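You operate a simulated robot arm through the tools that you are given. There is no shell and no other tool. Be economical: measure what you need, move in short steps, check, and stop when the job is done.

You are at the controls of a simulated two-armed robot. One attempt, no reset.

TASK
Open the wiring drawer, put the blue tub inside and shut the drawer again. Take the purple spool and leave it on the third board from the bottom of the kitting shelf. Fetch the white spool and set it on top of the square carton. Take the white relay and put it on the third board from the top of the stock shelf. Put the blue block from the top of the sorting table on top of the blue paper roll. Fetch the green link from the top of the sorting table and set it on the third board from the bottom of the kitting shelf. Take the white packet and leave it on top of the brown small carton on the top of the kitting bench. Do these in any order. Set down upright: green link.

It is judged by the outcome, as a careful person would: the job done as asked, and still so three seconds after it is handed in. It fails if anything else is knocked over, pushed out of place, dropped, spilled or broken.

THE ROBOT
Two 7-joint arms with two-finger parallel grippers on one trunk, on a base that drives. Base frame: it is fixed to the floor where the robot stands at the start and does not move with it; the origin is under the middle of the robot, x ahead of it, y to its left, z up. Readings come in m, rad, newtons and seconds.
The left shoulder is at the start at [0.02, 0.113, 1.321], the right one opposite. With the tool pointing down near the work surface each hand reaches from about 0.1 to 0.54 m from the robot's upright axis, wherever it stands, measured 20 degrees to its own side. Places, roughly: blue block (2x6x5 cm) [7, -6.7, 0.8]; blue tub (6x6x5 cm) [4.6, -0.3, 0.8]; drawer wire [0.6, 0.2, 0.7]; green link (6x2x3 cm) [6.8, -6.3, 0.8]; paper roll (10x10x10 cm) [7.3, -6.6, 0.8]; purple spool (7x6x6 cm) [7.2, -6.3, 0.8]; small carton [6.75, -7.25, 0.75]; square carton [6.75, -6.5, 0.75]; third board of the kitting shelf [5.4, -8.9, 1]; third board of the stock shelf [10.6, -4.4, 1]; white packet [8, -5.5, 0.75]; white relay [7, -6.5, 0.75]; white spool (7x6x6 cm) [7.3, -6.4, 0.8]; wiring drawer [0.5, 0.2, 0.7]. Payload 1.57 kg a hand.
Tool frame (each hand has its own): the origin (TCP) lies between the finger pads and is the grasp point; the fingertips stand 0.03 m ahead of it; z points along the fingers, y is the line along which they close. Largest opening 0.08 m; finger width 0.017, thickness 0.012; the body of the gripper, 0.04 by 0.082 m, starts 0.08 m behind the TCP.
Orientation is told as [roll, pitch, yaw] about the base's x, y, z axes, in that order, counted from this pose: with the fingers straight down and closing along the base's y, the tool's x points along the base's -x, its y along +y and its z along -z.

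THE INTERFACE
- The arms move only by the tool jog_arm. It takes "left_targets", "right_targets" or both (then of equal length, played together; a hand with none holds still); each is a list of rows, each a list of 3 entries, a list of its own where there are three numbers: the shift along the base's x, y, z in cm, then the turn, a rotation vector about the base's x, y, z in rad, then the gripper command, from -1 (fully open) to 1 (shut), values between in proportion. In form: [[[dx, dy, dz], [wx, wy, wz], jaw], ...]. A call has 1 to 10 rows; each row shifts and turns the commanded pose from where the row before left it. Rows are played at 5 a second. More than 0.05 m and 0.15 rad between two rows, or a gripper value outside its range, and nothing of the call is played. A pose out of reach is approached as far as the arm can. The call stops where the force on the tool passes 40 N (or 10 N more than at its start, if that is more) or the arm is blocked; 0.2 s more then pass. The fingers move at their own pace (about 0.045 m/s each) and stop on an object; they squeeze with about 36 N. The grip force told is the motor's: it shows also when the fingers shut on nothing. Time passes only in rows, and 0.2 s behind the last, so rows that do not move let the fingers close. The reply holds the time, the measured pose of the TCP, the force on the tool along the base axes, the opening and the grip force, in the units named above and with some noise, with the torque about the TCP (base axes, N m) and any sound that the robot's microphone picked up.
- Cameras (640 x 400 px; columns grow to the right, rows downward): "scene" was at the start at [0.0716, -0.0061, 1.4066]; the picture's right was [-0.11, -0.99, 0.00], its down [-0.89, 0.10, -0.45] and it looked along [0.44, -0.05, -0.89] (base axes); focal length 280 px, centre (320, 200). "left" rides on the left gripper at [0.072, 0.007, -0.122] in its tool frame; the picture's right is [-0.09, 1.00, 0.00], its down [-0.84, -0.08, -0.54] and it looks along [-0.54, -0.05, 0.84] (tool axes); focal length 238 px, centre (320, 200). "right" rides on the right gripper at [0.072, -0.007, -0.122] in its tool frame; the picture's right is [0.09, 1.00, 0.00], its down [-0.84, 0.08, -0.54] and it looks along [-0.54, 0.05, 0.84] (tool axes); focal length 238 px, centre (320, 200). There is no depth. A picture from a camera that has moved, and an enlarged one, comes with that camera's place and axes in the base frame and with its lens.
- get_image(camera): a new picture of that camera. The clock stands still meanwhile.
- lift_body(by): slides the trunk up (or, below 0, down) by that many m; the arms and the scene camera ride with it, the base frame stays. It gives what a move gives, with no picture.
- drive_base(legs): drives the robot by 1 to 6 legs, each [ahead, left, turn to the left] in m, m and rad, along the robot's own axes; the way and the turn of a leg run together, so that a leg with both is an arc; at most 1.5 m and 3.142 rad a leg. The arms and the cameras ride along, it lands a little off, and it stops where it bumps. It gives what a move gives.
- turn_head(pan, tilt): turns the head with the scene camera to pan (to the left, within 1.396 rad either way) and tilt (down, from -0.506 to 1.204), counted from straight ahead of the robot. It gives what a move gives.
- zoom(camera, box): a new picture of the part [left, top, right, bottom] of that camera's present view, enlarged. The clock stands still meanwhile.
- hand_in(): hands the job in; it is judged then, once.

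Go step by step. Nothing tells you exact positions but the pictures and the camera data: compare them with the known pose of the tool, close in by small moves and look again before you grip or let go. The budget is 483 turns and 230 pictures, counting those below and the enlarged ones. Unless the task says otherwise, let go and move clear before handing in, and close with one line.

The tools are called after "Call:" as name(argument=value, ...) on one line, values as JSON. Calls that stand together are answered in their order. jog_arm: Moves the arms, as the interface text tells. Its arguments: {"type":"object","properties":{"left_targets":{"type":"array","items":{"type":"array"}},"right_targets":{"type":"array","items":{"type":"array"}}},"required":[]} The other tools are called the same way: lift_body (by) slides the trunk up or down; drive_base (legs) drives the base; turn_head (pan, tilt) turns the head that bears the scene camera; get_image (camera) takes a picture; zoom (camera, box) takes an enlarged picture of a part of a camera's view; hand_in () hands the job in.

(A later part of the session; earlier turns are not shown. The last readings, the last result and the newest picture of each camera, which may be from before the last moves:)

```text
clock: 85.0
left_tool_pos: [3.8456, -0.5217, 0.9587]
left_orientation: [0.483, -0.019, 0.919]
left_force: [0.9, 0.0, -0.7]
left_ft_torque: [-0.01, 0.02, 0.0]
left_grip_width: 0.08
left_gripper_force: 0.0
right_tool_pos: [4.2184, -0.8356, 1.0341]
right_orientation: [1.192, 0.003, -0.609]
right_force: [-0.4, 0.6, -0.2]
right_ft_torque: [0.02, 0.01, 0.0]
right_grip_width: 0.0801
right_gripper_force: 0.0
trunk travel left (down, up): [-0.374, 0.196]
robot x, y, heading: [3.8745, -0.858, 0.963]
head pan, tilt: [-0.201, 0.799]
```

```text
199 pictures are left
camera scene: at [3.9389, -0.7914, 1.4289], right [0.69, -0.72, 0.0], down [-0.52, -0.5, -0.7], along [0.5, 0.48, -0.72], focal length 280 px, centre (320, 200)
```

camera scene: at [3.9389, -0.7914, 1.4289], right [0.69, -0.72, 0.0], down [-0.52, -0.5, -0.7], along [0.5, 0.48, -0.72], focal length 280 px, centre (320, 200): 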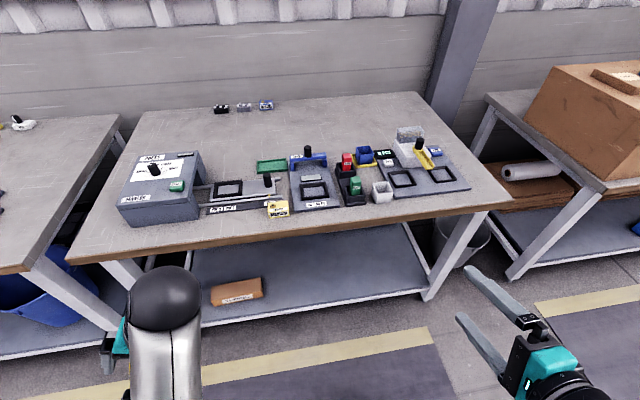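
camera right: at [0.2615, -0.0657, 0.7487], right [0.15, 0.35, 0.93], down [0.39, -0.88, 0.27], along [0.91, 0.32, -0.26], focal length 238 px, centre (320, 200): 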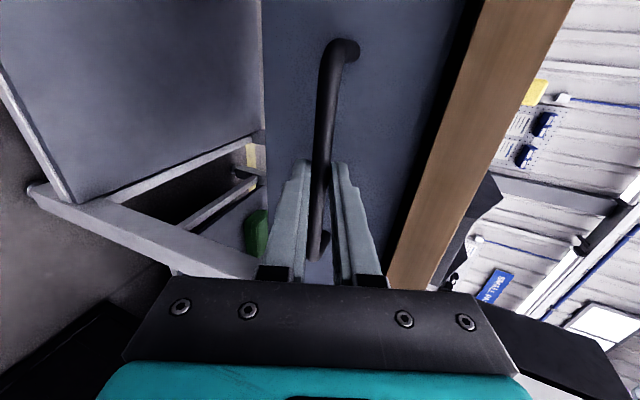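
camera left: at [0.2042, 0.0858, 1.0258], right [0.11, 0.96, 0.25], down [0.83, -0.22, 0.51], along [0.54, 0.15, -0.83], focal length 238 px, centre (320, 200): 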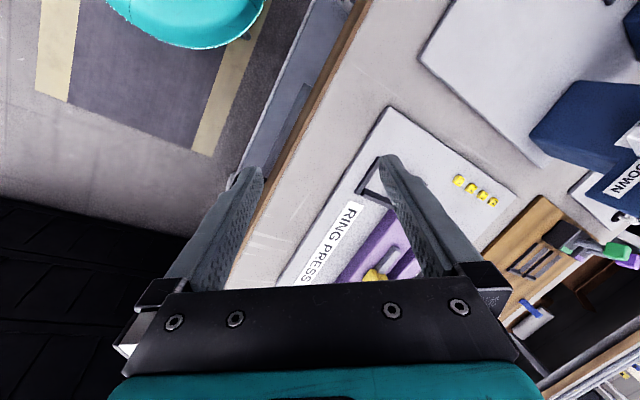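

Call:
zoom(camera="scene", box=[260, 110, 500, 260])

```text
2.67 times, centred on (380, 185) of scene
camera zoom: at [3.9389, -0.7914, 1.4289], right [0.69, -0.72, 0.0], down [-0.52, -0.5, -0.7], along [0.5, 0.48, -0.72], focal length 748 px, centre (160, 240)
```

zoom: 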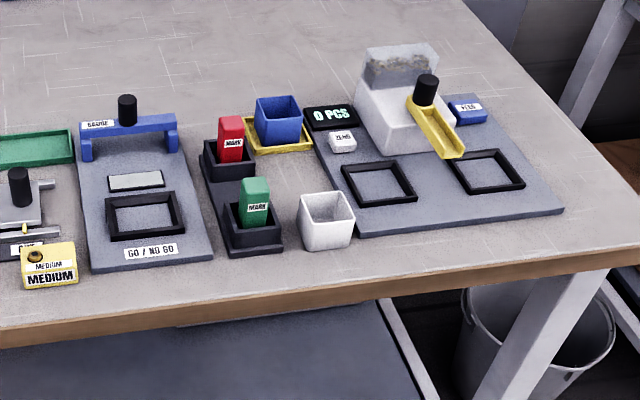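

The blue tub is at about (4.63,-0.35), standing in a yellow tray, 28 cm behind the bench edge. I point the right hand down (closing along the bench depth) and drive closer.

Call:
jog_arm(right_targets=[[[0, 0, 1], [-0.122, 0.085, 0], -1], [[0, 0, 1], [-0.122, 0.085, 0], -1], [[0, 0, 0], [-0.122, 0.085, 0], -1], [[0, 0, 0], [-0.122, 0.085, 0], -1], [[0, 0, 0], [-0.122, 0.085, 0], -1], [[0, 0, 0], [-0.122, 0.085, 0], -1], [[0, 0, 0], [-0.122, 0.085, 0], -1], [[0, 0, 0], [-0.122, 0.085, 0], -1]])

Call:
drive_base(legs=[[0.34, -0.09, -0.028]])

Call:
get_image(camera="scene")

Call:
get_image(camera="right")

```text
clock: 86.8
left_tool_pos: [3.8477, -0.5217, 0.9585]
left_orientation: [0.483, -0.017, 0.918]
left_force: [0.5, 0.2, -1.4]
left_ft_torque: [-0.02, 0.01, -0.01]
left_grip_width: 0.0799
left_gripper_force: 0.0
right_tool_pos: [4.2614, -0.8512, 0.9832]
right_orientation: [0.002, -0.002, -0.612]
right_force: [-0.2, -0.1, 0.7]
right_ft_torque: [0.03, 0.01, 0.02]
right_grip_width: 0.08
right_gripper_force: 0.1
right hand out of reach, approached as far as the arm can: row 1, 2, 3, 4
trunk travel left (down, up): [-0.374, 0.196]
robot x, y, heading: [3.8739, -0.8568, 0.965]
head pan, tilt: [-0.201, 0.799]
```

```text
clock: 89.1
left_tool_pos: [4.1274, -0.2931, 0.9592]
left_orientation: [0.484, -0.019, 0.885]
left_force: [-0.2, 0.2, 0.3]
left_ft_torque: [-0.03, -0.01, -0.01]
left_grip_width: 0.0802
left_gripper_force: 0.1
right_tool_pos: [4.5307, -0.6364, 0.9826]
right_orientation: [0.002, 0.0, -0.645]
right_force: [0.9, 0.8, 0.5]
right_ft_torque: [0.01, 0.02, 0.0]
right_grip_width: 0.0799
right_gripper_force: 0.0
trunk travel left (down, up): [-0.374, 0.196]
robot x, y, heading: [4.1468, -0.6295, 0.931]
head pan, tilt: [-0.201, 0.799]
```

```text
197 pictures are left
camera scene: at [4.2113, -0.5661, 1.4288], right [0.67, -0.74, 0.0], down [-0.53, -0.48, -0.7], along [0.52, 0.47, -0.72], focal length 280 px, centre (320, 200)
```

scene: 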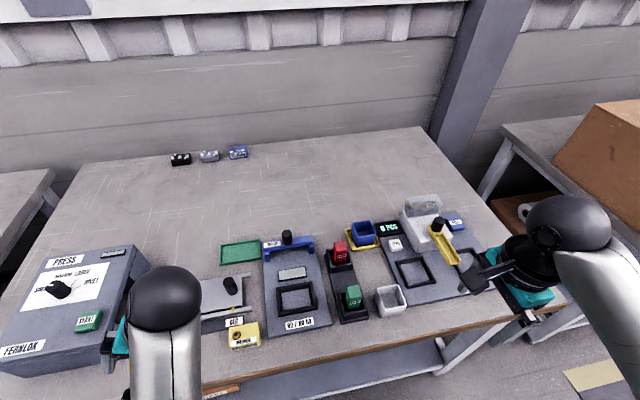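

```text
196 pictures are left
camera right: at [4.4678, -0.598, 1.1039], right [0.52, 0.85, 0.0], down [0.71, -0.44, 0.54], along [0.46, -0.28, -0.84], focal length 238 px, centre (320, 200)
```

right: 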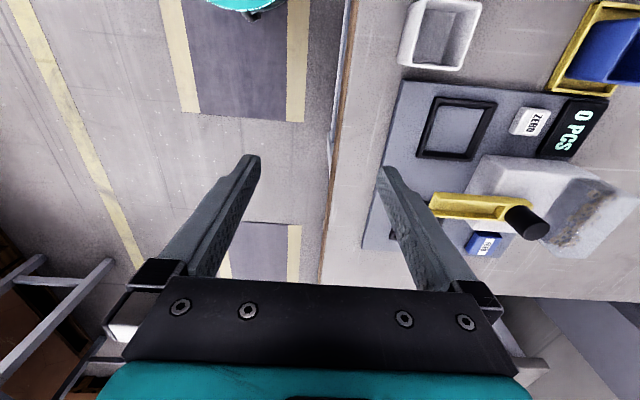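

I move the right hand above the tub, staying high.

Call:
jog_arm(right_targets=[[[1.6, 4.6, 0], [0, 0, 0], -1], [[1.6, 4.6, 0], [0, 0, 0], -1], [[1.6, 4.6, 0], [0, 0, 0], -1], [[1.6, 4.6, 0], [0, 0, 0], -1], [[1.6, 4.6, 0], [0, 0, 0], -1], [[1.6, 4.6, 0], [0, 0, 0], -1]])

Call:
get_image(camera="right")

```text
clock: 90.5
left_tool_pos: [4.1281, -0.2932, 0.9578]
left_orientation: [0.481, -0.017, 0.885]
left_force: [-0.3, -0.5, 0.1]
left_ft_torque: [-0.03, 0.01, 0.02]
left_grip_width: 0.0798
left_gripper_force: 0.0
right_tool_pos: [4.6282, -0.3591, 0.9828]
right_orientation: [0.004, -0.001, -0.645]
right_force: [-0.1, 0.2, 0.1]
right_ft_torque: [-0.02, -0.03, 0.03]
right_grip_width: 0.08
right_gripper_force: 0.1
trunk travel left (down, up): [-0.374, 0.196]
robot x, y, heading: [4.145, -0.6292, 0.933]
head pan, tilt: [-0.201, 0.799]
```

```text
195 pictures are left
camera right: at [4.5657, -0.3196, 1.1032], right [0.52, 0.85, 0.0], down [0.71, -0.44, 0.54], along [0.46, -0.28, -0.84], focal length 238 px, centre (320, 200)
```

right: 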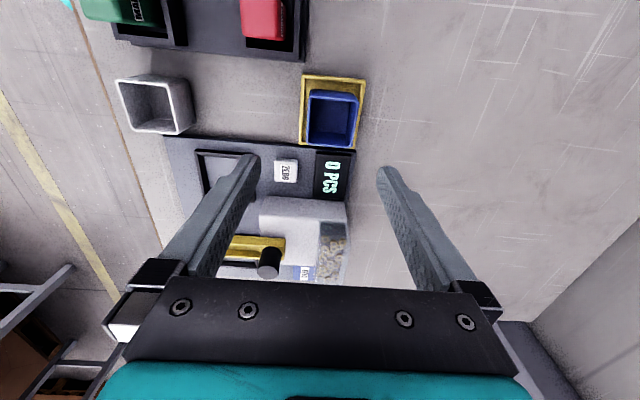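

The tub is nearly between the fingers; small lateral correction, then descend partway and look.

Call:
jog_arm(right_targets=[[[0, 1.8, 0], [0, 0, 0], -1], [[0, 0, -4.5], [0, 0, 0], -1], [[0, 0, -4.5], [0, 0, 0], -1]])

Call:
get_image(camera="right")

Call:
zoom(camera="scene", box=[290, 160, 450, 260])

```text
clock: 91.3
left_tool_pos: [4.1262, -0.2931, 0.959]
left_orientation: [0.484, -0.018, 0.885]
left_force: [-0.2, 0.5, -0.6]
left_ft_torque: [0.0, -0.02, -0.03]
left_grip_width: 0.0801
left_gripper_force: 0.1
right_tool_pos: [4.6278, -0.3412, 0.8916]
right_orientation: [0.002, -0.001, -0.645]
right_force: [0.3, -0.4, -0.3]
right_ft_torque: [0.01, -0.01, 0.0]
right_grip_width: 0.0798
right_gripper_force: 0.0
trunk travel left (down, up): [-0.374, 0.196]
robot x, y, heading: [4.1436, -0.6321, 0.932]
head pan, tilt: [-0.201, 0.799]
```

```text
194 pictures are left
camera right: at [4.5648, -0.3046, 1.0125], right [0.52, 0.85, 0.0], down [0.71, -0.44, 0.54], along [0.46, -0.28, -0.84], focal length 238 px, centre (320, 200)
```

right: 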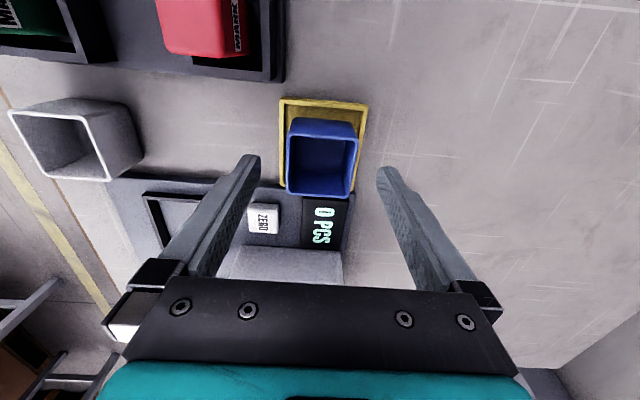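

```text
4.00 times, centred on (370, 210) of scene
camera zoom: at [4.2108, -0.5662, 1.4288], right [0.67, -0.74, 0.0], down [-0.53, -0.48, -0.7], along [0.52, 0.47, -0.72], focal length 1122 px, centre (120, 160)
```

zoom: 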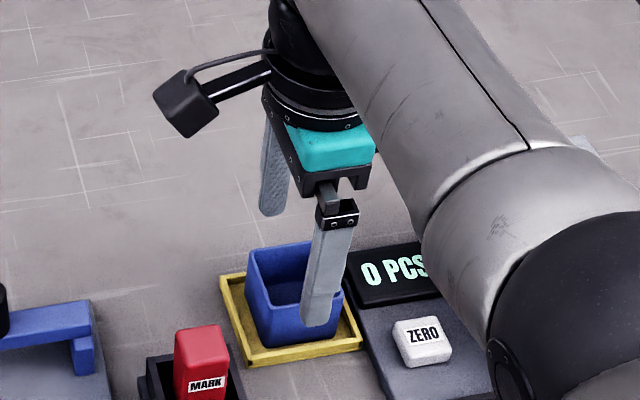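

Call:
jog_arm(right_targets=[[[-0.2, 0.1, -2.2], [0, 0, 0], -1], [[0, 0, -2.0], [0, 0, 0], -1]])

Call:
zoom(camera="scene", box=[290, 160, 450, 260])

Call:
get_image(camera="right")

```text
clock: 91.9
left_tool_pos: [4.1282, -0.294, 0.9598]
left_orientation: [0.485, -0.018, 0.884]
left_force: [0.9, 0.3, -0.4]
left_ft_torque: [-0.01, 0.01, 0.0]
left_grip_width: 0.0801
left_gripper_force: 0.0
right_tool_pos: [4.6243, -0.3412, 0.8491]
right_orientation: [0.004, 0.0, -0.644]
right_force: [0.5, 0.6, 0.0]
right_ft_torque: [-0.03, 0.0, -0.01]
right_grip_width: 0.08
right_gripper_force: 0.0
trunk travel left (down, up): [-0.374, 0.196]
robot x, y, heading: [4.146, -0.6272, 0.928]
head pan, tilt: [-0.201, 0.799]
```

```text
4.00 times, centred on (370, 210) of scene
camera zoom: at [4.2108, -0.5663, 1.4288], right [0.67, -0.74, 0.0], down [-0.53, -0.48, -0.7], along [0.52, 0.47, -0.72], focal length 1122 px, centre (120, 160)
```

zoom: 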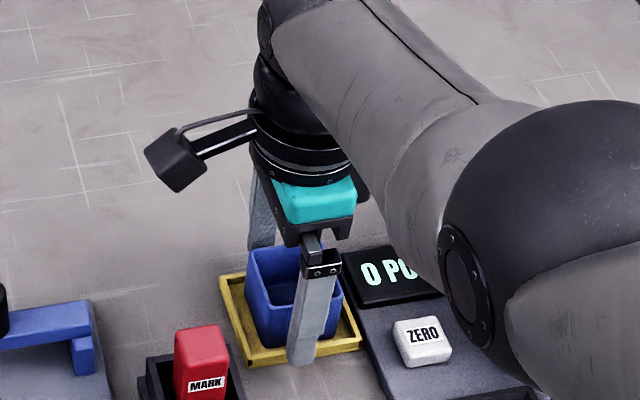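

```text
191 pictures are left
camera right: at [4.5616, -0.3022, 0.9705], right [0.52, 0.85, 0.0], down [0.71, -0.44, 0.54], along [0.46, -0.28, -0.84], focal length 238 px, centre (320, 200)
```

right: 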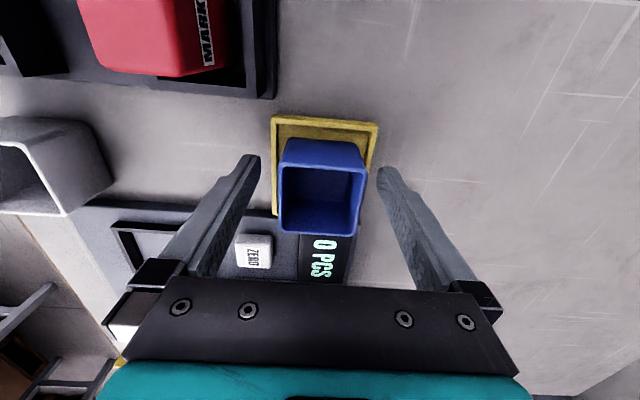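

Call:
jog_arm(right_targets=[[[0, 0, -0.6], [0, 0, 0], -1], [[0, 0, 0], [0, 0, 0], 0], [[0, 0, 0], [0, 0, 0], 0.6], [[0, 0, 0], [0, 0, 0], 0.6], [[0, 0, 0], [0, 0, 0], 0.6], [[0, 0, 0], [0, 0, 0], 0.6]])

Call:
get_image(camera="right")

```text
clock: 93.3
left_tool_pos: [4.1272, -0.2939, 0.9582]
left_orientation: [0.484, -0.018, 0.885]
left_force: [-0.1, -0.3, -0.3]
left_ft_torque: [-0.02, -0.02, 0.02]
left_grip_width: 0.0797
left_gripper_force: 0.1
right_tool_pos: [4.6242, -0.3419, 0.8432]
right_orientation: [0.002, 0.0, -0.645]
right_force: [0.8, -0.3, 0.4]
right_ft_torque: [-0.01, 0.02, -0.04]
right_grip_width: 0.0511
right_gripper_force: 35.7
trunk travel left (down, up): [-0.374, 0.196]
robot x, y, heading: [4.1475, -0.6258, 0.929]
head pan, tilt: [-0.201, 0.799]
```

```text
190 pictures are left
camera right: at [4.5607, -0.3042, 0.965], right [0.52, 0.85, 0.0], down [0.71, -0.44, 0.54], along [0.46, -0.28, -0.84], focal length 238 px, centre (320, 200)
```

right: 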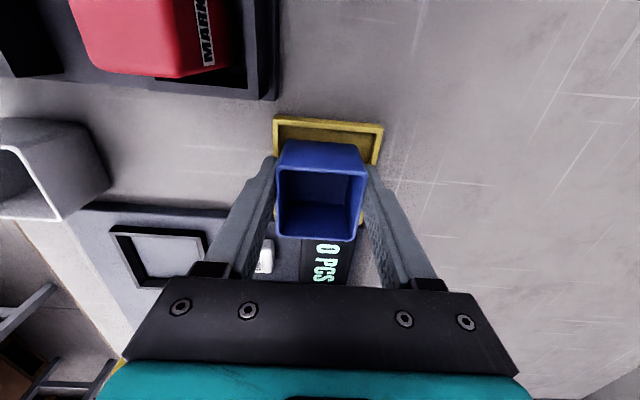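

Gripped (5.1 cm, 36 N). I lift the tub and retract the hand toward the body.

Call:
jog_arm(right_targets=[[[0, 0, 2], [0, 0, 0], 0.6], [[0, 0, 4], [0, 0, 0], 0.6], [[0, 0, 4], [0, 0, 0], 0.6], [[0, 0, 4], [0, 0, 0], 0.6], [[-0.6, -4.5, 0.5], [0, 0, 0], 0.6], [[-0.6, -4.5, 0.5], [0, 0, 0], 0.6], [[-1.4, -4.5, 0.5], [0, 0, 0], 0.6]])

Call:
get_image(camera="right")

Call:
get_image(camera="scene")

```text
clock: 94.9
left_tool_pos: [4.1273, -0.2944, 0.9577]
left_orientation: [0.484, -0.017, 0.884]
left_force: [-0.1, 1.2, 0.2]
left_ft_torque: [0.01, -0.02, 0.03]
left_grip_width: 0.08
left_gripper_force: 0.1
right_tool_pos: [4.7062, -0.3647, 0.9547]
right_orientation: [0.004, 0.0, -0.645]
right_force: [0.7, -0.2, -0.5]
right_ft_torque: [0.0, -0.03, -0.01]
right_grip_width: 0.0508
right_gripper_force: 36.3
right hand out of reach, approached as far as the arm can: row 1, 2, 3, 4, 5, 6, 7
trunk travel left (down, up): [-0.374, 0.196]
robot x, y, heading: [4.1454, -0.6305, 0.936]
head pan, tilt: [-0.201, 0.799]
```

```text
189 pictures are left
camera right: at [4.6444, -0.3262, 1.0755], right [0.52, 0.85, 0.0], down [0.72, -0.44, 0.54], along [0.46, -0.28, -0.84], focal length 238 px, centre (320, 200)
```

right: 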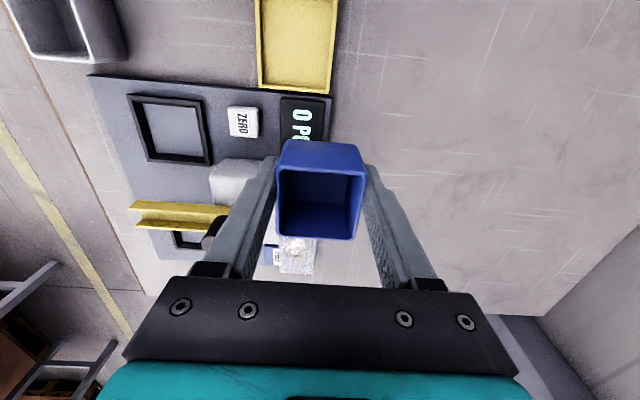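

```text
188 pictures are left
camera scene: at [4.2112, -0.5669, 1.4288], right [0.67, -0.74, 0.0], down [-0.53, -0.48, -0.7], along [0.52, 0.47, -0.72], focal length 280 px, centre (320, 200)
```

scene: 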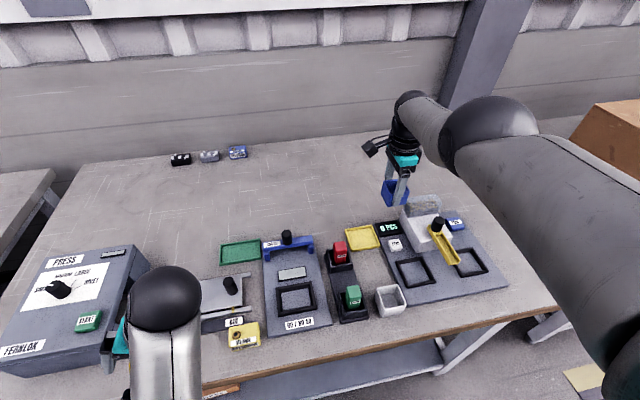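

The tub is held; the arm hit its height limit at that reach, so I lift the trunk to clear the devices.

Call:
lift_body(by=0.15)

Call:
jog_arm(right_targets=[[[0, -1, 0], [0, 0, 0], 0.6]])

```text
clock: 96.7
left_tool_pos: [4.1273, -0.2924, 1.1083]
left_orientation: [0.484, -0.017, 0.885]
left_force: [1.0, -0.1, 0.3]
left_ft_torque: [0.03, 0.0, 0.02]
left_grip_width: 0.0798
left_gripper_force: 0.1
right_tool_pos: [4.7053, -0.3643, 1.1036]
right_orientation: [0.002, 0.0, -0.644]
right_force: [0.2, 0.6, -0.2]
right_ft_torque: [-0.01, -0.02, -0.03]
right_grip_width: 0.0509
right_gripper_force: 36.1
trunk travel left (down, up): [-0.524, 0.046]
robot x, y, heading: [4.1462, -0.6314, 0.928]
head pan, tilt: [-0.201, 0.799]
```

```text
clock: 97.1
left_tool_pos: [4.1268, -0.2936, 1.1072]
left_orientation: [0.483, -0.017, 0.886]
left_force: [-0.2, 0.1, -0.4]
left_ft_torque: [-0.05, 0.01, 0.01]
left_grip_width: 0.0802
left_gripper_force: 0.1
right_tool_pos: [4.712, -0.3727, 1.1028]
right_orientation: [-0.001, 0.0, -0.646]
right_force: [0.6, -0.5, -0.1]
right_ft_torque: [0.01, -0.01, -0.01]
right_grip_width: 0.051
right_gripper_force: 35.8
right hand out of reach, approached as far as the arm can: row 1
trunk travel left (down, up): [-0.524, 0.046]
robot x, y, heading: [4.1454, -0.6318, 0.93]
head pan, tilt: [-0.201, 0.799]
```

Call:
jog_arm(right_targets=[[[0, 0, -3], [0, 0, 0], 0.6], [[0, 0, -3], [0, 0, 0], 0.6]])

```text
clock: 97.7
left_tool_pos: [4.1264, -0.2936, 1.1079]
left_orientation: [0.484, -0.017, 0.885]
left_force: [0.6, 0.0, 0.0]
left_ft_torque: [0.0, 0.0, -0.02]
left_grip_width: 0.08
left_gripper_force: 0.1
right_tool_pos: [4.6964, -0.3832, 1.0494]
right_orientation: [-0.002, 0.0, -0.645]
right_force: [-0.2, 0.2, 0.4]
right_ft_torque: [-0.01, 0.0, -0.01]
right_grip_width: 0.0507
right_gripper_force: 36.1
right hand out of reach, approached as far as the arm can: row 1, 2
trunk travel left (down, up): [-0.524, 0.046]
robot x, y, heading: [4.1445, -0.626, 0.927]
head pan, tilt: [-0.201, 0.799]
```

Call:
jog_arm(right_targets=[[[-2, -3, -1], [0, 0, 0], 0.6], [[-2, -3, -1], [0, 0, 0], 0.6], [[-2, -3, 0], [0, 0, 0], 0.6]])

```text
clock: 98.5
left_tool_pos: [4.1275, -0.2952, 1.1092]
left_orientation: [0.483, -0.016, 0.885]
left_force: [-0.2, 0.2, -0.4]
left_ft_torque: [0.02, 0.0, 0.0]
left_grip_width: 0.08
left_gripper_force: 0.0
right_tool_pos: [4.6969, -0.4287, 0.9903]
right_orientation: [-0.001, 0.0, -0.645]
right_force: [-0.4, -0.4, 0.1]
right_ft_torque: [0.0, 0.0, 0.02]
right_grip_width: 0.051
right_gripper_force: 36.2
right hand out of reach, approached as far as the arm can: row 1, 2, 3
trunk travel left (down, up): [-0.524, 0.046]
robot x, y, heading: [4.1442, -0.6285, 0.934]
head pan, tilt: [-0.201, 0.799]
```

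I raise the trunk a bit more for clearance and back the base off the bench, then sort the arm out in free space.

Call:
lift_body(by=0.045)

Call:
drive_base(legs=[[-0.55, 0, 0]])

Call:
get_image(camera="scene")

```text
clock: 99.3
left_tool_pos: [4.1273, -0.2952, 1.1542]
left_orientation: [0.483, -0.016, 0.884]
left_force: [-0.6, -0.1, 0.6]
left_ft_torque: [-0.01, -0.01, -0.04]
left_grip_width: 0.0799
left_gripper_force: 0.1
right_tool_pos: [4.6968, -0.4292, 1.0351]
right_orientation: [-0.001, 0.0, -0.645]
right_force: [-0.8, 0.3, -0.5]
right_ft_torque: [0.0, 0.01, -0.01]
right_grip_width: 0.0508
right_gripper_force: 35.8
trunk travel left (down, up): [-0.569, 0.001]
robot x, y, heading: [4.1486, -0.6285, 0.932]
head pan, tilt: [-0.201, 0.799]
```

```text
clock: 102.5
left_tool_pos: [3.7951, -0.7416, 1.1547]
left_orientation: [0.481, -0.018, 0.891]
left_force: [-0.1, -0.5, 0.5]
left_ft_torque: [0.01, 0.01, 0.0]
left_grip_width: 0.0802
left_gripper_force: 0.0
right_tool_pos: [4.3657, -0.8742, 1.0366]
right_orientation: [0.0, 0.0, -0.64]
right_force: [0.4, -0.3, -0.2]
right_ft_torque: [0.03, -0.01, -0.01]
right_grip_width: 0.051
right_gripper_force: 36.5
trunk travel left (down, up): [-0.569, 0.001]
robot x, y, heading: [3.8148, -1.0771, 0.936]
head pan, tilt: [-0.201, 0.799]
```

```text
187 pictures are left
camera scene: at [3.8793, -1.0137, 1.6238], right [0.67, -0.74, 0.0], down [-0.53, -0.48, -0.7], along [0.52, 0.47, -0.72], focal length 280 px, centre (320, 200)
```

scene: 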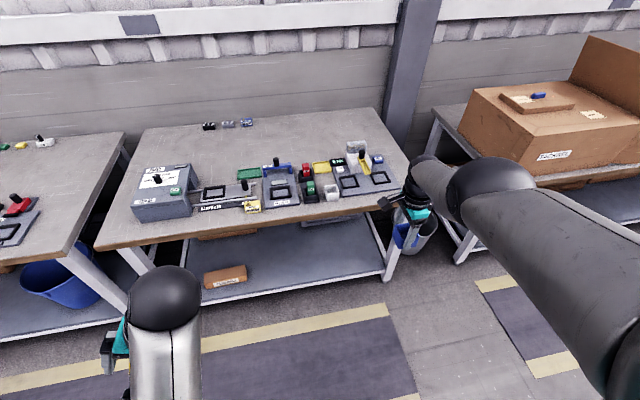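

Call:
lift_body(by=-0.195)

Call:
jog_arm(right_targets=[[[-2.4, -3.2, 0], [0, 0, 0], 0.6], [[-2.4, -3.2, 0], [0, 0, 0], 0.6], [[-2.4, -3.2, 0], [0, 0, 0], 0.6], [[-1.8, -2.4, 0], [0, 0, 0], 0.6]])

```text
clock: 104.7
left_tool_pos: [3.7948, -0.7409, 0.9583]
left_orientation: [0.483, -0.017, 0.891]
left_force: [0.0, 0.1, 0.1]
left_ft_torque: [0.0, -0.01, -0.02]
left_grip_width: 0.0801
left_gripper_force: 0.1
right_tool_pos: [4.3652, -0.8737, 0.8407]
right_orientation: [-0.001, -0.002, -0.641]
right_force: [0.2, -0.2, 0.2]
right_ft_torque: [0.01, 0.0, 0.02]
right_grip_width: 0.0507
right_gripper_force: 36.0
trunk travel left (down, up): [-0.374, 0.196]
robot x, y, heading: [3.8135, -1.0788, 0.935]
head pan, tilt: [-0.201, 0.799]
```

```text
clock: 105.7
left_tool_pos: [3.7952, -0.7409, 0.9583]
left_orientation: [0.483, -0.019, 0.892]
left_force: [-0.3, -0.9, -0.2]
left_ft_torque: [-0.02, 0.0, 0.01]
left_grip_width: 0.0799
left_gripper_force: 0.0
right_tool_pos: [4.3583, -0.9439, 0.7738]
right_orientation: [-0.002, 0.002, -0.642]
right_force: [0.2, 0.6, 0.0]
right_ft_torque: [0.01, -0.02, -0.02]
right_grip_width: 0.0509
right_gripper_force: 35.9
right hand out of reach, approached as far as the arm can: row 1, 2, 3, 4
trunk travel left (down, up): [-0.374, 0.196]
robot x, y, heading: [3.8146, -1.0758, 0.94]
head pan, tilt: [-0.201, 0.799]
```

Call:
jog_arm(right_targets=[[[0, 0, 0], [0, 0, 0.15], 0.6], [[0, 0, 0], [0, 0, 0.15], 0.6], [[0, 0, 0], [0, 0, 0.15], 0.6], [[0, 0, 0], [0, 0, 0.15], 0.6], [[0, 0, 0], [0, 0, 0.15], 0.6], [[0, 0, 0], [0, 0, 0.15], 0.6], [[0, 0, 0], [0, 0, 0.15], 0.6], [[0, 0, 0], [0, 0, 0.15], 0.6], [[0, 0, 0], [0, 0, 0.15], 0.6], [[0, 0, 0], [0, 0, 0.15], 0.6]])

Call:
jog_arm(right_targets=[[[-2.4, -3.2, 1], [0, 0, 0], 0.6], [[-2.4, -3.2, 1], [0, 0, 0], 0.6], [[-2.4, -3.2, 1], [0, 0, 0], 0.6], [[-1.8, -2.4, 1], [0, 0, 0], 0.6]])

```text
clock: 107.9
left_tool_pos: [3.7958, -0.7408, 0.9581]
left_orientation: [0.483, -0.017, 0.89]
left_force: [-0.3, -0.1, -0.6]
left_ft_torque: [-0.02, -0.01, 0.0]
left_grip_width: 0.08
left_gripper_force: 0.0
right_tool_pos: [4.3578, -0.9389, 0.7764]
right_orientation: [0.0, 0.002, 0.86]
right_force: [0.3, -0.1, 0.2]
right_ft_torque: [0.01, 0.03, 0.0]
right_grip_width: 0.051
right_gripper_force: 36.0
trunk travel left (down, up): [-0.374, 0.196]
robot x, y, heading: [3.8137, -1.0776, 0.934]
head pan, tilt: [-0.201, 0.799]
```

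```text
clock: 108.9
left_tool_pos: [3.7944, -0.7419, 0.9585]
left_orientation: [0.483, -0.019, 0.891]
left_force: [1.0, 0.5, 0.5]
left_ft_torque: [0.07, -0.01, -0.03]
left_grip_width: 0.08
left_gripper_force: 0.0
right_tool_pos: [4.3583, -1.0184, 0.7349]
right_orientation: [0.003, 0.001, 0.858]
right_force: [-1.1, 0.5, -0.2]
right_ft_torque: [-0.01, 0.03, -0.02]
right_grip_width: 0.0508
right_gripper_force: 36.2
right hand out of reach, approached as far as the arm can: row 1, 2, 3, 4
trunk travel left (down, up): [-0.374, 0.196]
robot x, y, heading: [3.8132, -1.0784, 0.937]
head pan, tilt: [-0.201, 0.799]
```

Call:
turn_head(pan=-0.9, tilt=0.8)

Call:
get_image(camera="scene")

```text
clock: 110.0
left_tool_pos: [3.7959, -0.7412, 0.9572]
left_orientation: [0.483, -0.019, 0.891]
left_force: [0.7, -0.7, 0.5]
left_ft_torque: [-0.01, 0.03, -0.01]
left_grip_width: 0.0799
left_gripper_force: 0.0
right_tool_pos: [4.358, -1.0161, 0.7356]
right_orientation: [0.003, 0.0, 0.859]
right_force: [0.4, 0.5, -0.5]
right_ft_torque: [0.0, -0.01, -0.02]
right_grip_width: 0.051
right_gripper_force: 36.2
trunk travel left (down, up): [-0.374, 0.196]
robot x, y, heading: [3.8149, -1.0748, 0.938]
head pan, tilt: [-0.901, 0.799]
```

```text
186 pictures are left
camera scene: at [3.9004, -1.0645, 1.4288], right [0.04, -1.0, 0.0], down [-0.72, -0.03, -0.7], along [0.7, 0.02, -0.72], focal length 280 px, centre (320, 200)
```

scene: 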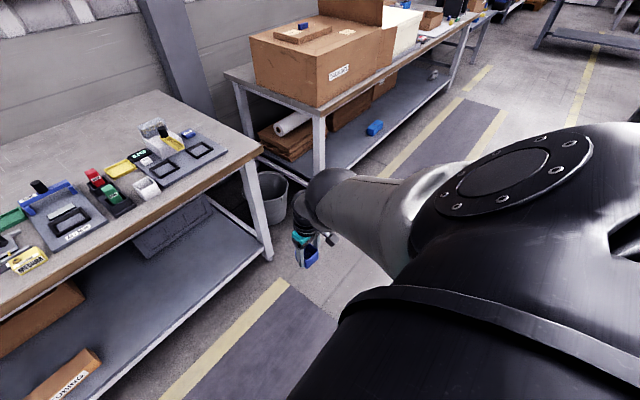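

Call:
jog_arm(right_targets=[[[-3, 2.2, 0], [0, 0, 0], 0.6], [[-3, 2.2, 0], [0, 0, 0], 0.6]])

Call:
jog_arm(right_targets=[[[-2, -2.6, 1], [0, 0, 0], 0.6], [[-2, -2.6, 1], [0, 0, 0], 0.6]])

```text
clock: 110.5
left_tool_pos: [3.7948, -0.7404, 0.9578]
left_orientation: [0.484, -0.017, 0.891]
left_force: [0.0, 1.1, -0.2]
left_ft_torque: [0.01, 0.0, 0.0]
left_grip_width: 0.08
left_gripper_force: 0.0
right_tool_pos: [4.3129, -0.9644, 0.7156]
right_orientation: [0.0, 0.0, 0.859]
right_force: [-0.1, 0.0, 0.1]
right_ft_torque: [0.01, 0.02, 0.01]
right_grip_width: 0.051
right_gripper_force: 36.0
right hand out of reach, approached as far as the arm can: row 1, 2
trunk travel left (down, up): [-0.374, 0.196]
robot x, y, heading: [3.815, -1.0726, 0.932]
head pan, tilt: [-0.901, 0.799]
```

```text
clock: 111.2
left_tool_pos: [3.7952, -0.741, 0.9587]
left_orientation: [0.483, -0.017, 0.888]
left_force: [0.1, 1.0, 0.3]
left_ft_torque: [-0.01, -0.03, 0.0]
left_grip_width: 0.0799
left_gripper_force: 0.0
right_tool_pos: [4.3074, -0.9964, 0.6966]
right_orientation: [-0.001, 0.001, 0.859]
right_force: [-0.2, 0.3, -0.4]
right_ft_torque: [-0.04, -0.01, -0.02]
right_grip_width: 0.0509
right_gripper_force: 35.9
right hand out of reach, approached as far as the arm can: row 1, 2
trunk travel left (down, up): [-0.374, 0.196]
robot x, y, heading: [3.8148, -1.074, 0.931]
head pan, tilt: [-0.901, 0.799]
```

The right arm seems stuck at full extension (wrist at constant 0.59 m from the shoulder). I try stretching slightly outward and pulling back in to get the elbow bent again.

Call:
jog_arm(right_targets=[[[3, 1, -3], [0, 0, 0], 0.6], [[3, 1, -3], [0, 0, 0], 0.6], [[-3, -1, 3], [0, 0, 0], 0.6], [[-3, -1, 3], [0, 0, 0], 0.6], [[-3, -1, 3], [0, 0, 0], 0.6], [[-3, -1, 3], [0, 0, 0], 0.6]])

```text
clock: 112.5
left_tool_pos: [3.7946, -0.7403, 0.9591]
left_orientation: [0.485, -0.017, 0.891]
left_force: [0.2, 0.4, 0.6]
left_ft_torque: [0.01, 0.01, -0.02]
left_grip_width: 0.0802
left_gripper_force: 0.2
right_tool_pos: [4.3037, -0.994, 0.6956]
right_orientation: [0.0, 0.002, 0.856]
right_force: [-0.7, -0.6, -0.2]
right_ft_torque: [0.0, 0.01, -0.03]
right_grip_width: 0.0511
right_gripper_force: 36.7
right hand out of reach, approached as far as the arm can: row 1, 2, 3, 4, 5, 6
trunk travel left (down, up): [-0.374, 0.196]
robot x, y, heading: [3.8126, -1.0771, 0.935]
head pan, tilt: [-0.901, 0.799]
```

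Call:
jog_arm(right_targets=[[[-1.5, -1.5, 4.4], [0, 0, 0], 0.6], [[-1.5, -1.5, 4.4], [0, 0, 0], 0.6], [[-1.5, -1.5, 4.4], [0, 0, 0], 0.6], [[-1.5, -1.5, 4.4], [0, 0, 0], 0.6], [[-1.5, -1.5, 4.4], [0, 0, 0], 0.6], [[-1.5, -1.5, 4.4], [0, 0, 0], 0.6]])

Call:
turn_head(pan=-1.2, tilt=0.6)

Call:
get_image(camera="scene")

```text
clock: 114.0
left_tool_pos: [3.796, -0.7413, 0.9586]
left_orientation: [0.483, -0.018, 0.89]
left_force: [-0.4, -0.3, 1.1]
left_ft_torque: [0.0, 0.01, 0.02]
left_grip_width: 0.0801
left_gripper_force: 0.0
right_tool_pos: [4.389, -1.0068, 0.7728]
right_orientation: [0.003, 0.002, 0.859]
right_force: [-0.4, -0.4, -1.1]
right_ft_torque: [0.0, -0.05, -0.02]
right_grip_width: 0.0511
right_gripper_force: 36.0
right hand out of reach, approached as far as the arm can: row 1, 2, 3, 4, 5, 6
trunk travel left (down, up): [-0.374, 0.196]
robot x, y, heading: [3.814, -1.0764, 0.935]
head pan, tilt: [-0.901, 0.799]
```

```text
clock: 114.8
left_tool_pos: [3.7949, -0.7422, 0.9587]
left_orientation: [0.484, -0.016, 0.89]
left_force: [0.6, 0.3, 1.3]
left_ft_torque: [-0.01, 0.03, 0.0]
left_grip_width: 0.08
left_gripper_force: 0.2
right_tool_pos: [4.388, -1.0079, 0.7722]
right_orientation: [-0.001, 0.001, 0.859]
right_force: [0.8, -0.3, 0.1]
right_ft_torque: [-0.01, 0.01, -0.01]
right_grip_width: 0.0509
right_gripper_force: 35.3
trunk travel left (down, up): [-0.374, 0.196]
robot x, y, heading: [3.8125, -1.0781, 0.935]
head pan, tilt: [-1.201, 0.6]
```

```text
185 pictures are left
camera scene: at [3.9051, -1.0905, 1.4457], right [-0.26, -0.97, 0.0], down [-0.55, 0.15, -0.82], along [0.8, -0.22, -0.57], focal length 280 px, centre (320, 200)
```

scene: 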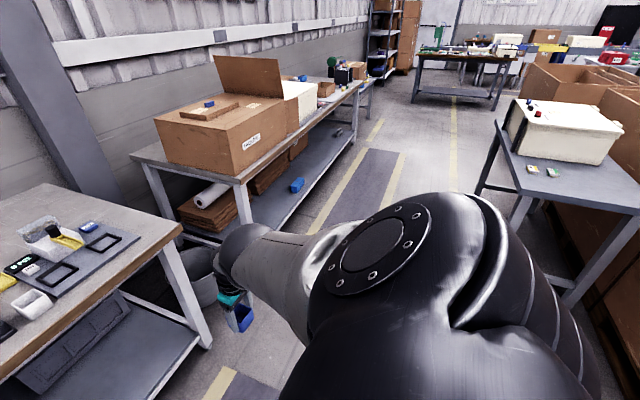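

Call:
jog_arm(right_targets=[[[0, 0, 0], [0.121, -0.089, 0], 0.6], [[0, 0, 0], [0.121, -0.089, 0], 0.6], [[0, 0, 0], [0.121, -0.089, 0], 0.6], [[0, 0, 0], [0.121, -0.089, 0], 0.6]])

Call:
jog_arm(right_targets=[[[-3, 0, 3], [0, 0, 0], 0.6], [[-3, 0, 3], [0, 0, 0], 0.6]])

```text
clock: 115.8
left_tool_pos: [3.7941, -0.7416, 0.959]
left_orientation: [0.485, -0.018, 0.891]
left_force: [0.8, 0.4, -1.1]
left_ft_torque: [-0.01, -0.01, -0.01]
left_grip_width: 0.0802
left_gripper_force: 0.0
right_tool_pos: [4.4236, -0.9978, 0.7443]
right_orientation: [0.055, -0.602, 0.839]
right_force: [0.5, -0.9, -0.2]
right_ft_torque: [0.03, -0.01, -0.02]
right_grip_width: 0.0508
right_gripper_force: 35.7
right hand out of reach, approached as far as the arm can: row 1, 2, 3, 4
trunk travel left (down, up): [-0.374, 0.196]
robot x, y, heading: [3.8145, -1.0762, 0.938]
head pan, tilt: [-1.201, 0.6]
```

```text
clock: 116.3
left_tool_pos: [3.795, -0.7412, 0.9582]
left_orientation: [0.483, -0.016, 0.89]
left_force: [-0.1, -0.1, -0.2]
left_ft_torque: [-0.01, -0.01, 0.02]
left_grip_width: 0.0799
left_gripper_force: 0.0
right_tool_pos: [4.4214, -0.9907, 0.7453]
right_orientation: [0.054, -0.599, 0.844]
right_force: [-0.7, 0.0, -0.4]
right_ft_torque: [-0.02, 0.01, 0.02]
right_grip_width: 0.0508
right_gripper_force: 35.5
right hand out of reach, approached as far as the arm can: row 1, 2
trunk travel left (down, up): [-0.374, 0.196]
robot x, y, heading: [3.8142, -1.0776, 0.935]
head pan, tilt: [-1.201, 0.6]
```

Call:
jog_arm(right_targets=[[[3.9, 0.9, -2.6], [0, 0, 0], 0.6], [[3.9, 0.9, -2.6], [0, 0, 0], 0.6], [[3.9, 0.9, -2.6], [0, 0, 0], 0.6], [[3.9, 0.9, -2.6], [0, 0, 0], 0.6], [[3.9, 0.9, -2.6], [0, 0, 0], 0.6], [[3.9, 0.9, -2.6], [0, 0, 0], 0.6], [[3.9, 0.9, -2.6], [0, 0, 0], 0.6], [[3.9, 0.9, -2.6], [0, 0, 0], 0.6]])

Call:
jog_arm(right_targets=[[[-3.9, -0.9, 2.6], [0, 0, 0], 0.6], [[-3.9, -0.9, 2.6], [0, 0, 0], 0.6], [[-3.9, -0.9, 2.6], [0, 0, 0], 0.6], [[-3.9, -0.9, 2.6], [0, 0, 0], 0.6]])

```text
clock: 118.2
left_tool_pos: [3.7949, -0.7414, 0.9588]
left_orientation: [0.483, -0.018, 0.891]
left_force: [0.1, -0.8, 0.4]
left_ft_torque: [-0.01, -0.01, -0.01]
left_grip_width: 0.08
left_gripper_force: 0.1
right_tool_pos: [4.4335, -0.9872, 0.7526]
right_orientation: [0.053, -0.598, 0.843]
right_force: [0.1, 0.2, 0.3]
right_ft_torque: [0.0, -0.01, 0.05]
right_grip_width: 0.0505
right_gripper_force: 36.2
right hand out of reach, approached as far as the arm can: row 1, 2, 3, 4, 5, 6, 7, 8
trunk travel left (down, up): [-0.374, 0.196]
robot x, y, heading: [3.8145, -1.0788, 0.936]
head pan, tilt: [-1.201, 0.6]
```

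```text
clock: 119.2
left_tool_pos: [3.7951, -0.7415, 0.9593]
left_orientation: [0.484, -0.018, 0.891]
left_force: [-0.4, 0.1, 0.5]
left_ft_torque: [0.05, 0.0, -0.01]
left_grip_width: 0.08
left_gripper_force: 0.1
right_tool_pos: [4.4002, -1.0033, 0.7228]
right_orientation: [0.054, -0.599, 0.841]
right_force: [0.2, -0.7, -0.6]
right_ft_torque: [0.0, 0.0, -0.03]
right_grip_width: 0.0509
right_gripper_force: 36.4
right hand out of reach, approached as far as the arm can: row 1, 2, 3, 4
trunk travel left (down, up): [-0.374, 0.196]
robot x, y, heading: [3.813, -1.0758, 0.93]
head pan, tilt: [-1.201, 0.6]
```

Call:
jog_arm(right_targets=[[[-1, -1, 1], [0.121, -0.089, 0], 0.6], [[-1, -1, 1], [0.121, -0.089, 0], 0.6], [[-1, -1, 1], [0.121, -0.089, 0], 0.6], [[-1, -1, 1], [0.121, -0.089, 0], 0.6], [[-1, -1, 1], [0.121, -0.089, 0], 0.6], [[-1, -1, 1], [0.121, -0.089, 0], 0.6], [[-1, -1, 1], [0.121, -0.089, 0], 0.6], [[-1, -1, 1], [0.121, -0.089, 0], 0.6]])

Call:
get_image(camera="scene")

```text
clock: 121.0
left_tool_pos: [3.7941, -0.741, 0.9591]
left_orientation: [0.483, -0.018, 0.891]
left_force: [-0.7, 0.2, -0.7]
left_ft_torque: [-0.02, 0.0, 0.0]
left_grip_width: 0.0802
left_gripper_force: 0.1
right_tool_pos: [4.3163, -1.0678, 0.8539]
right_orientation: [2.75, -1.371, -1.805]
right_force: [1.0, 0.1, -0.7]
right_ft_torque: [0.01, 0.02, -0.02]
right_grip_width: 0.0508
right_gripper_force: 35.7
right hand out of reach, approached as far as the arm can: row 1, 2, 4, 5, 6, 7, 8
trunk travel left (down, up): [-0.374, 0.196]
robot x, y, heading: [3.8152, -1.0765, 0.935]
head pan, tilt: [-1.201, 0.6]
```

```text
184 pictures are left
camera scene: at [3.9049, -1.0904, 1.4457], right [-0.26, -0.96, 0.0], down [-0.55, 0.15, -0.83], along [0.8, -0.22, -0.56], focal length 280 px, centre (320, 200)
```

scene: 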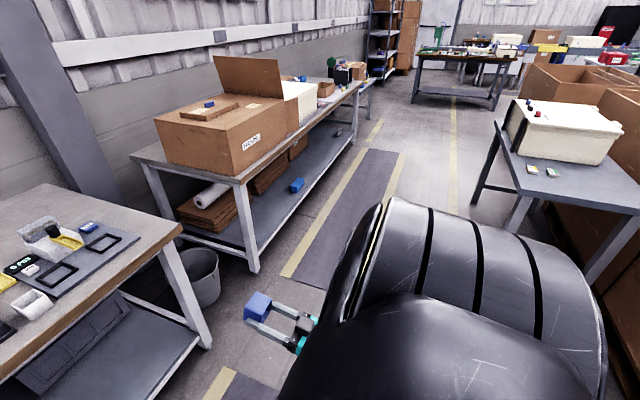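

The arm unlocked. I pull the hand in and tilt the fingers back down.

Call:
jog_arm(right_targets=[[[-2, 0, 1], [0, 0, 0], 0.6], [[-2, 0, 1], [0, 0, 0], 0.6], [[-1, 1, 1], [0, 0, 0], 0.6]])

Call:
jog_arm(right_targets=[[[0, 0, 0], [-0.121, 0.089, 0], 0.6], [[0, 0, 0], [-0.121, 0.089, 0], 0.6], [[0, 0, 0], [-0.121, 0.089, 0], 0.6], [[0, 0, 0], [-0.121, 0.089, 0], 0.6], [[0, 0, 0], [-0.121, 0.089, 0], 0.6], [[0, 0, 0], [-0.121, 0.089, 0], 0.6], [[0, 0, 0], [-0.121, 0.089, 0], 0.6], [[0, 0, 0], [-0.121, 0.089, 0], 0.6]])

```text
clock: 121.8
left_tool_pos: [3.7945, -0.7403, 0.9581]
left_orientation: [0.482, -0.018, 0.89]
left_force: [0.0, 0.4, -1.0]
left_ft_torque: [-0.01, -0.02, -0.01]
left_grip_width: 0.0801
left_gripper_force: 0.0
right_tool_pos: [4.2652, -1.0574, 0.8835]
right_orientation: [2.742, -1.375, -1.795]
right_force: [0.1, 0.3, 0.0]
right_ft_torque: [-0.03, 0.01, -0.01]
right_grip_width: 0.0508
right_gripper_force: 35.9
trunk travel left (down, up): [-0.374, 0.196]
robot x, y, heading: [3.8123, -1.075, 0.935]
head pan, tilt: [-1.201, 0.6]
```

```text
clock: 123.5
left_tool_pos: [3.7957, -0.741, 0.9579]
left_orientation: [0.482, -0.017, 0.891]
left_force: [0.0, 0.0, -0.5]
left_ft_torque: [0.02, 0.01, 0.05]
left_grip_width: 0.0799
left_gripper_force: 0.0
right_tool_pos: [4.2644, -1.0589, 0.8814]
right_orientation: [0.047, -0.544, 0.846]
right_force: [-1.1, -0.5, 0.6]
right_ft_torque: [0.01, 0.02, -0.04]
right_grip_width: 0.0507
right_gripper_force: 36.0
trunk travel left (down, up): [-0.374, 0.196]
robot x, y, heading: [3.8103, -1.0762, 0.936]
head pan, tilt: [-1.201, 0.6]
```

Call:
jog_arm(right_targets=[[[0, 0, 1], [-0.102, 0.09, 0.02], 0.6], [[0, 0, 1], [-0.102, 0.09, 0.02], 0.6], [[-1, 1, 1], [-0.102, 0.09, 0.02], 0.6], [[-1, 1, 1], [-0.102, 0.09, 0.02], 0.6]])

Call:
drive_base(legs=[[0, 0.23, 0], [-1.25, 0, 0], [-1.25, 0, 0]])

Call:
turn_head(pan=0.9, tilt=0.5)

Call:
get_image(camera="scene")

```text
clock: 124.5
left_tool_pos: [3.795, -0.7406, 0.9583]
left_orientation: [0.485, -0.017, 0.891]
left_force: [0.0, 0.0, 0.1]
left_ft_torque: [0.04, -0.02, 0.04]
left_grip_width: 0.0798
left_gripper_force: 0.0
right_tool_pos: [4.2445, -1.0379, 0.9227]
right_orientation: [0.07, -0.002, 0.922]
right_force: [0.5, -0.5, 0.3]
right_ft_torque: [0.0, 0.02, 0.01]
right_grip_width: 0.0507
right_gripper_force: 35.7
trunk travel left (down, up): [-0.374, 0.196]
robot x, y, heading: [3.8196, -1.0756, 0.934]
head pan, tilt: [-1.201, 0.6]
```

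```text
clock: 138.0
left_tool_pos: [2.1633, -2.6127, 0.9574]
left_orientation: [0.483, -0.018, 0.901]
left_force: [0.4, 0.4, 0.6]
left_ft_torque: [-0.02, 0.03, -0.01]
left_grip_width: 0.0801
left_gripper_force: 0.0
right_tool_pos: [2.6159, -2.9048, 0.9207]
right_orientation: [0.068, -0.006, 0.931]
right_force: [0.4, 0.1, -0.2]
right_ft_torque: [-0.02, 0.05, 0.03]
right_grip_width: 0.0505
right_gripper_force: 36.1
trunk travel left (down, up): [-0.374, 0.196]
robot x, y, heading: [2.1884, -2.9452, 0.948]
head pan, tilt: [-1.201, 0.6]
```

```text
clock: 140.0
left_tool_pos: [2.1637, -2.6143, 0.9583]
left_orientation: [0.485, -0.018, 0.9]
left_force: [0.0, 0.0, -0.5]
left_ft_torque: [-0.02, 0.02, -0.01]
left_grip_width: 0.0799
left_gripper_force: 0.0
right_tool_pos: [2.616, -2.9065, 0.9221]
right_orientation: [0.068, -0.006, 0.933]
right_force: [0.8, -0.1, -0.7]
right_ft_torque: [0.0, 0.02, -0.03]
right_grip_width: 0.0505
right_gripper_force: 35.9
trunk travel left (down, up): [-0.374, 0.196]
robot x, y, heading: [2.1844, -2.9481, 0.942]
head pan, tilt: [0.901, 0.499]
```

```text
183 pictures are left
camera scene: at [2.1672, -2.8519, 1.4548], right [0.96, 0.27, 0.0], down [0.13, -0.46, -0.88], along [-0.24, 0.84, -0.48], focal length 280 px, centre (320, 200)
```

scene: 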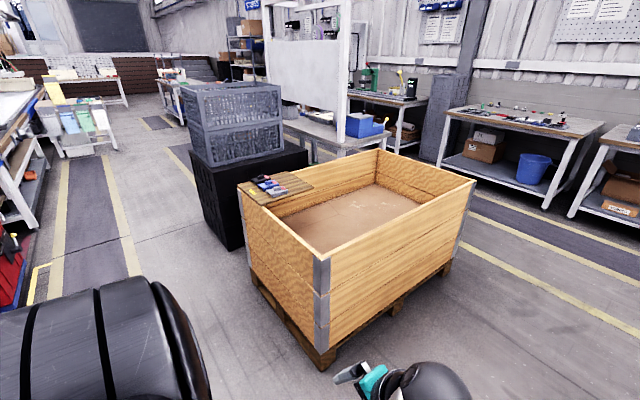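

Call:
drive_base(legs=[[0, 1.45, 0], [0, 1.45, 0], [0, 0.5, 0]])

Call:
turn_head(pan=0.0, tilt=0.6)

Call:
get_image(camera="scene")

```text
clock: 156.6
left_tool_pos: [-0.6887, -0.7195, 0.9582]
left_orientation: [0.481, -0.018, 0.949]
left_force: [0.2, 0.5, 0.8]
left_ft_torque: [-0.02, -0.04, 0.0]
left_grip_width: 0.08
left_gripper_force: 0.0
right_tool_pos: [-0.2219, -0.9885, 0.9214]
right_orientation: [0.067, -0.006, 0.98]
right_force: [0.5, 0.2, 0.8]
right_ft_torque: [-0.01, -0.02, -0.01]
right_grip_width: 0.0507
right_gripper_force: 36.0
trunk travel left (down, up): [-0.374, 0.196]
robot x, y, heading: [-0.6495, -1.0518, 0.998]
head pan, tilt: [0.901, 0.499]
```

```text
clock: 157.8
left_tool_pos: [-0.6892, -0.7192, 0.9594]
left_orientation: [0.483, -0.019, 0.95]
left_force: [-0.1, -0.1, 0.9]
left_ft_torque: [-0.03, 0.04, 0.0]
left_grip_width: 0.0801
left_gripper_force: 0.1
right_tool_pos: [-0.2227, -0.9886, 0.9224]
right_orientation: [0.067, -0.005, 0.981]
right_force: [0.6, -1.5, -1.1]
right_ft_torque: [0.01, 0.02, -0.02]
right_grip_width: 0.0507
right_gripper_force: 36.2
trunk travel left (down, up): [-0.374, 0.196]
robot x, y, heading: [-0.6475, -1.0521, 0.991]
head pan, tilt: [0.0, 0.6]
```

```text
182 pictures are left
camera scene: at [-0.5963, -0.9687, 1.4457], right [0.84, -0.54, 0.0], down [-0.31, -0.47, -0.83], along [0.45, 0.69, -0.56], focal length 280 px, centre (320, 200)
```

scene: 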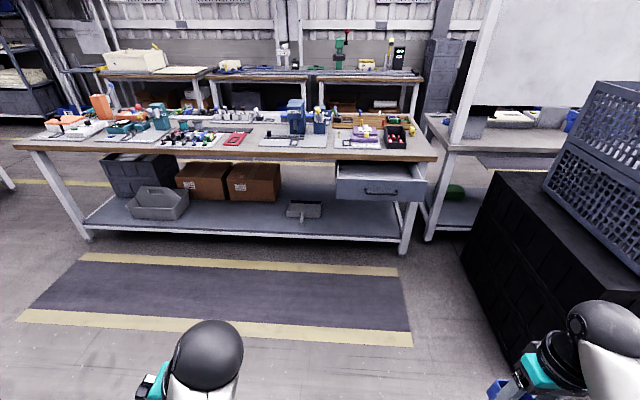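

Call:
drive_base(legs=[[0, 0, -0.055], [0.8, 0, 0]])

Call:
turn_head(pan=-0.2, tilt=0.8)

Call:
get_image(camera="scene")

```text
clock: 162.5
left_tool_pos: [-0.1883, -0.0728, 0.9591]
left_orientation: [0.483, -0.016, 0.882]
left_force: [0.6, -0.5, -0.8]
left_ft_torque: [0.01, 0.02, -0.01]
left_grip_width: 0.0801
left_gripper_force: 0.1
right_tool_pos: [0.2569, -0.3748, 0.9217]
right_orientation: [0.069, -0.006, 0.913]
right_force: [-1.1, -0.3, -0.1]
right_ft_torque: [-0.06, 0.02, 0.02]
right_grip_width: 0.0505
right_gripper_force: 36.0
trunk travel left (down, up): [-0.374, 0.196]
robot x, y, heading: [-0.1704, -0.4102, 0.927]
head pan, tilt: [0.0, 0.6]
```

```text
clock: 163.2
left_tool_pos: [-0.189, -0.0732, 0.9592]
left_orientation: [0.486, -0.018, 0.881]
left_force: [0.2, -0.1, 0.3]
left_ft_torque: [0.0, 0.0, -0.03]
left_grip_width: 0.0801
left_gripper_force: 0.1
right_tool_pos: [0.257, -0.3742, 0.9211]
right_orientation: [0.067, -0.003, 0.913]
right_force: [0.1, -0.1, -0.4]
right_ft_torque: [-0.01, 0.01, 0.05]
right_grip_width: 0.0505
right_gripper_force: 36.3
trunk travel left (down, up): [-0.374, 0.196]
robot x, y, heading: [-0.1732, -0.4098, 0.921]
head pan, tilt: [-0.201, 0.799]
```

```text
181 pictures are left
camera scene: at [-0.1068, -0.3465, 1.4289], right [0.66, -0.75, 0.0], down [-0.54, -0.48, -0.7], along [0.52, 0.46, -0.72], focal length 280 px, centre (320, 200)
```

scene: 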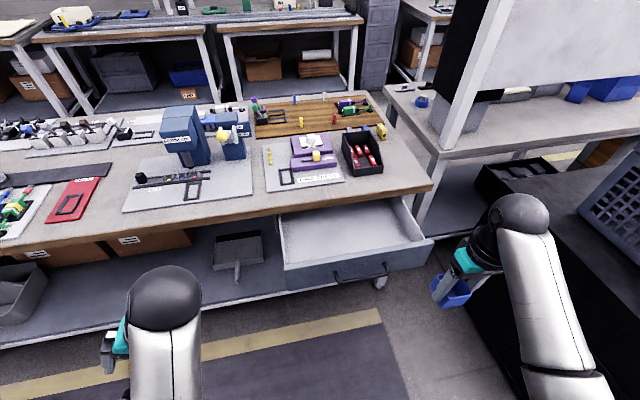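

Call:
drive_base(legs=[[0.19, 0.02, 0.012]])

Call:
get_image(camera="scene")

```text
clock: 164.7
left_tool_pos: [-0.0981, 0.088, 0.9583]
left_orientation: [0.483, -0.019, 0.896]
left_force: [-0.3, -0.2, 0.2]
left_ft_torque: [-0.01, 0.0, 0.03]
left_grip_width: 0.0796
left_gripper_force: 0.1
right_tool_pos: [0.3523, -0.2067, 0.9212]
right_orientation: [0.067, -0.003, 0.927]
right_force: [0.2, 0.5, -0.7]
right_ft_torque: [0.01, 0.02, 0.01]
right_grip_width: 0.0508
right_gripper_force: 36.7
trunk travel left (down, up): [-0.374, 0.196]
robot x, y, heading: [-0.0778, -0.2468, 0.942]
head pan, tilt: [-0.201, 0.799]
```

```text
180 pictures are left
camera scene: at [-0.0119, -0.1836, 1.4287], right [0.67, -0.74, 0.0], down [-0.53, -0.48, -0.7], along [0.51, 0.47, -0.72], focal length 280 px, centre (320, 200)
```

scene: 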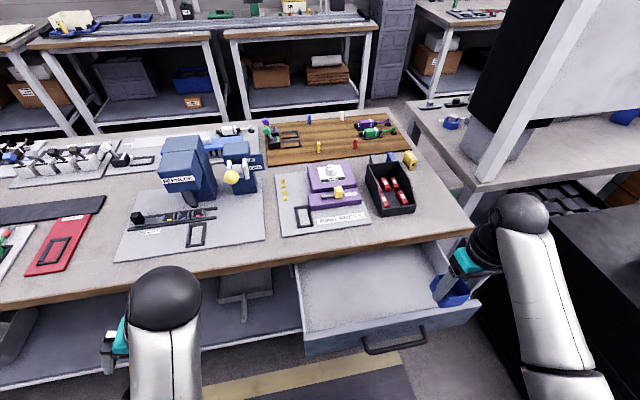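

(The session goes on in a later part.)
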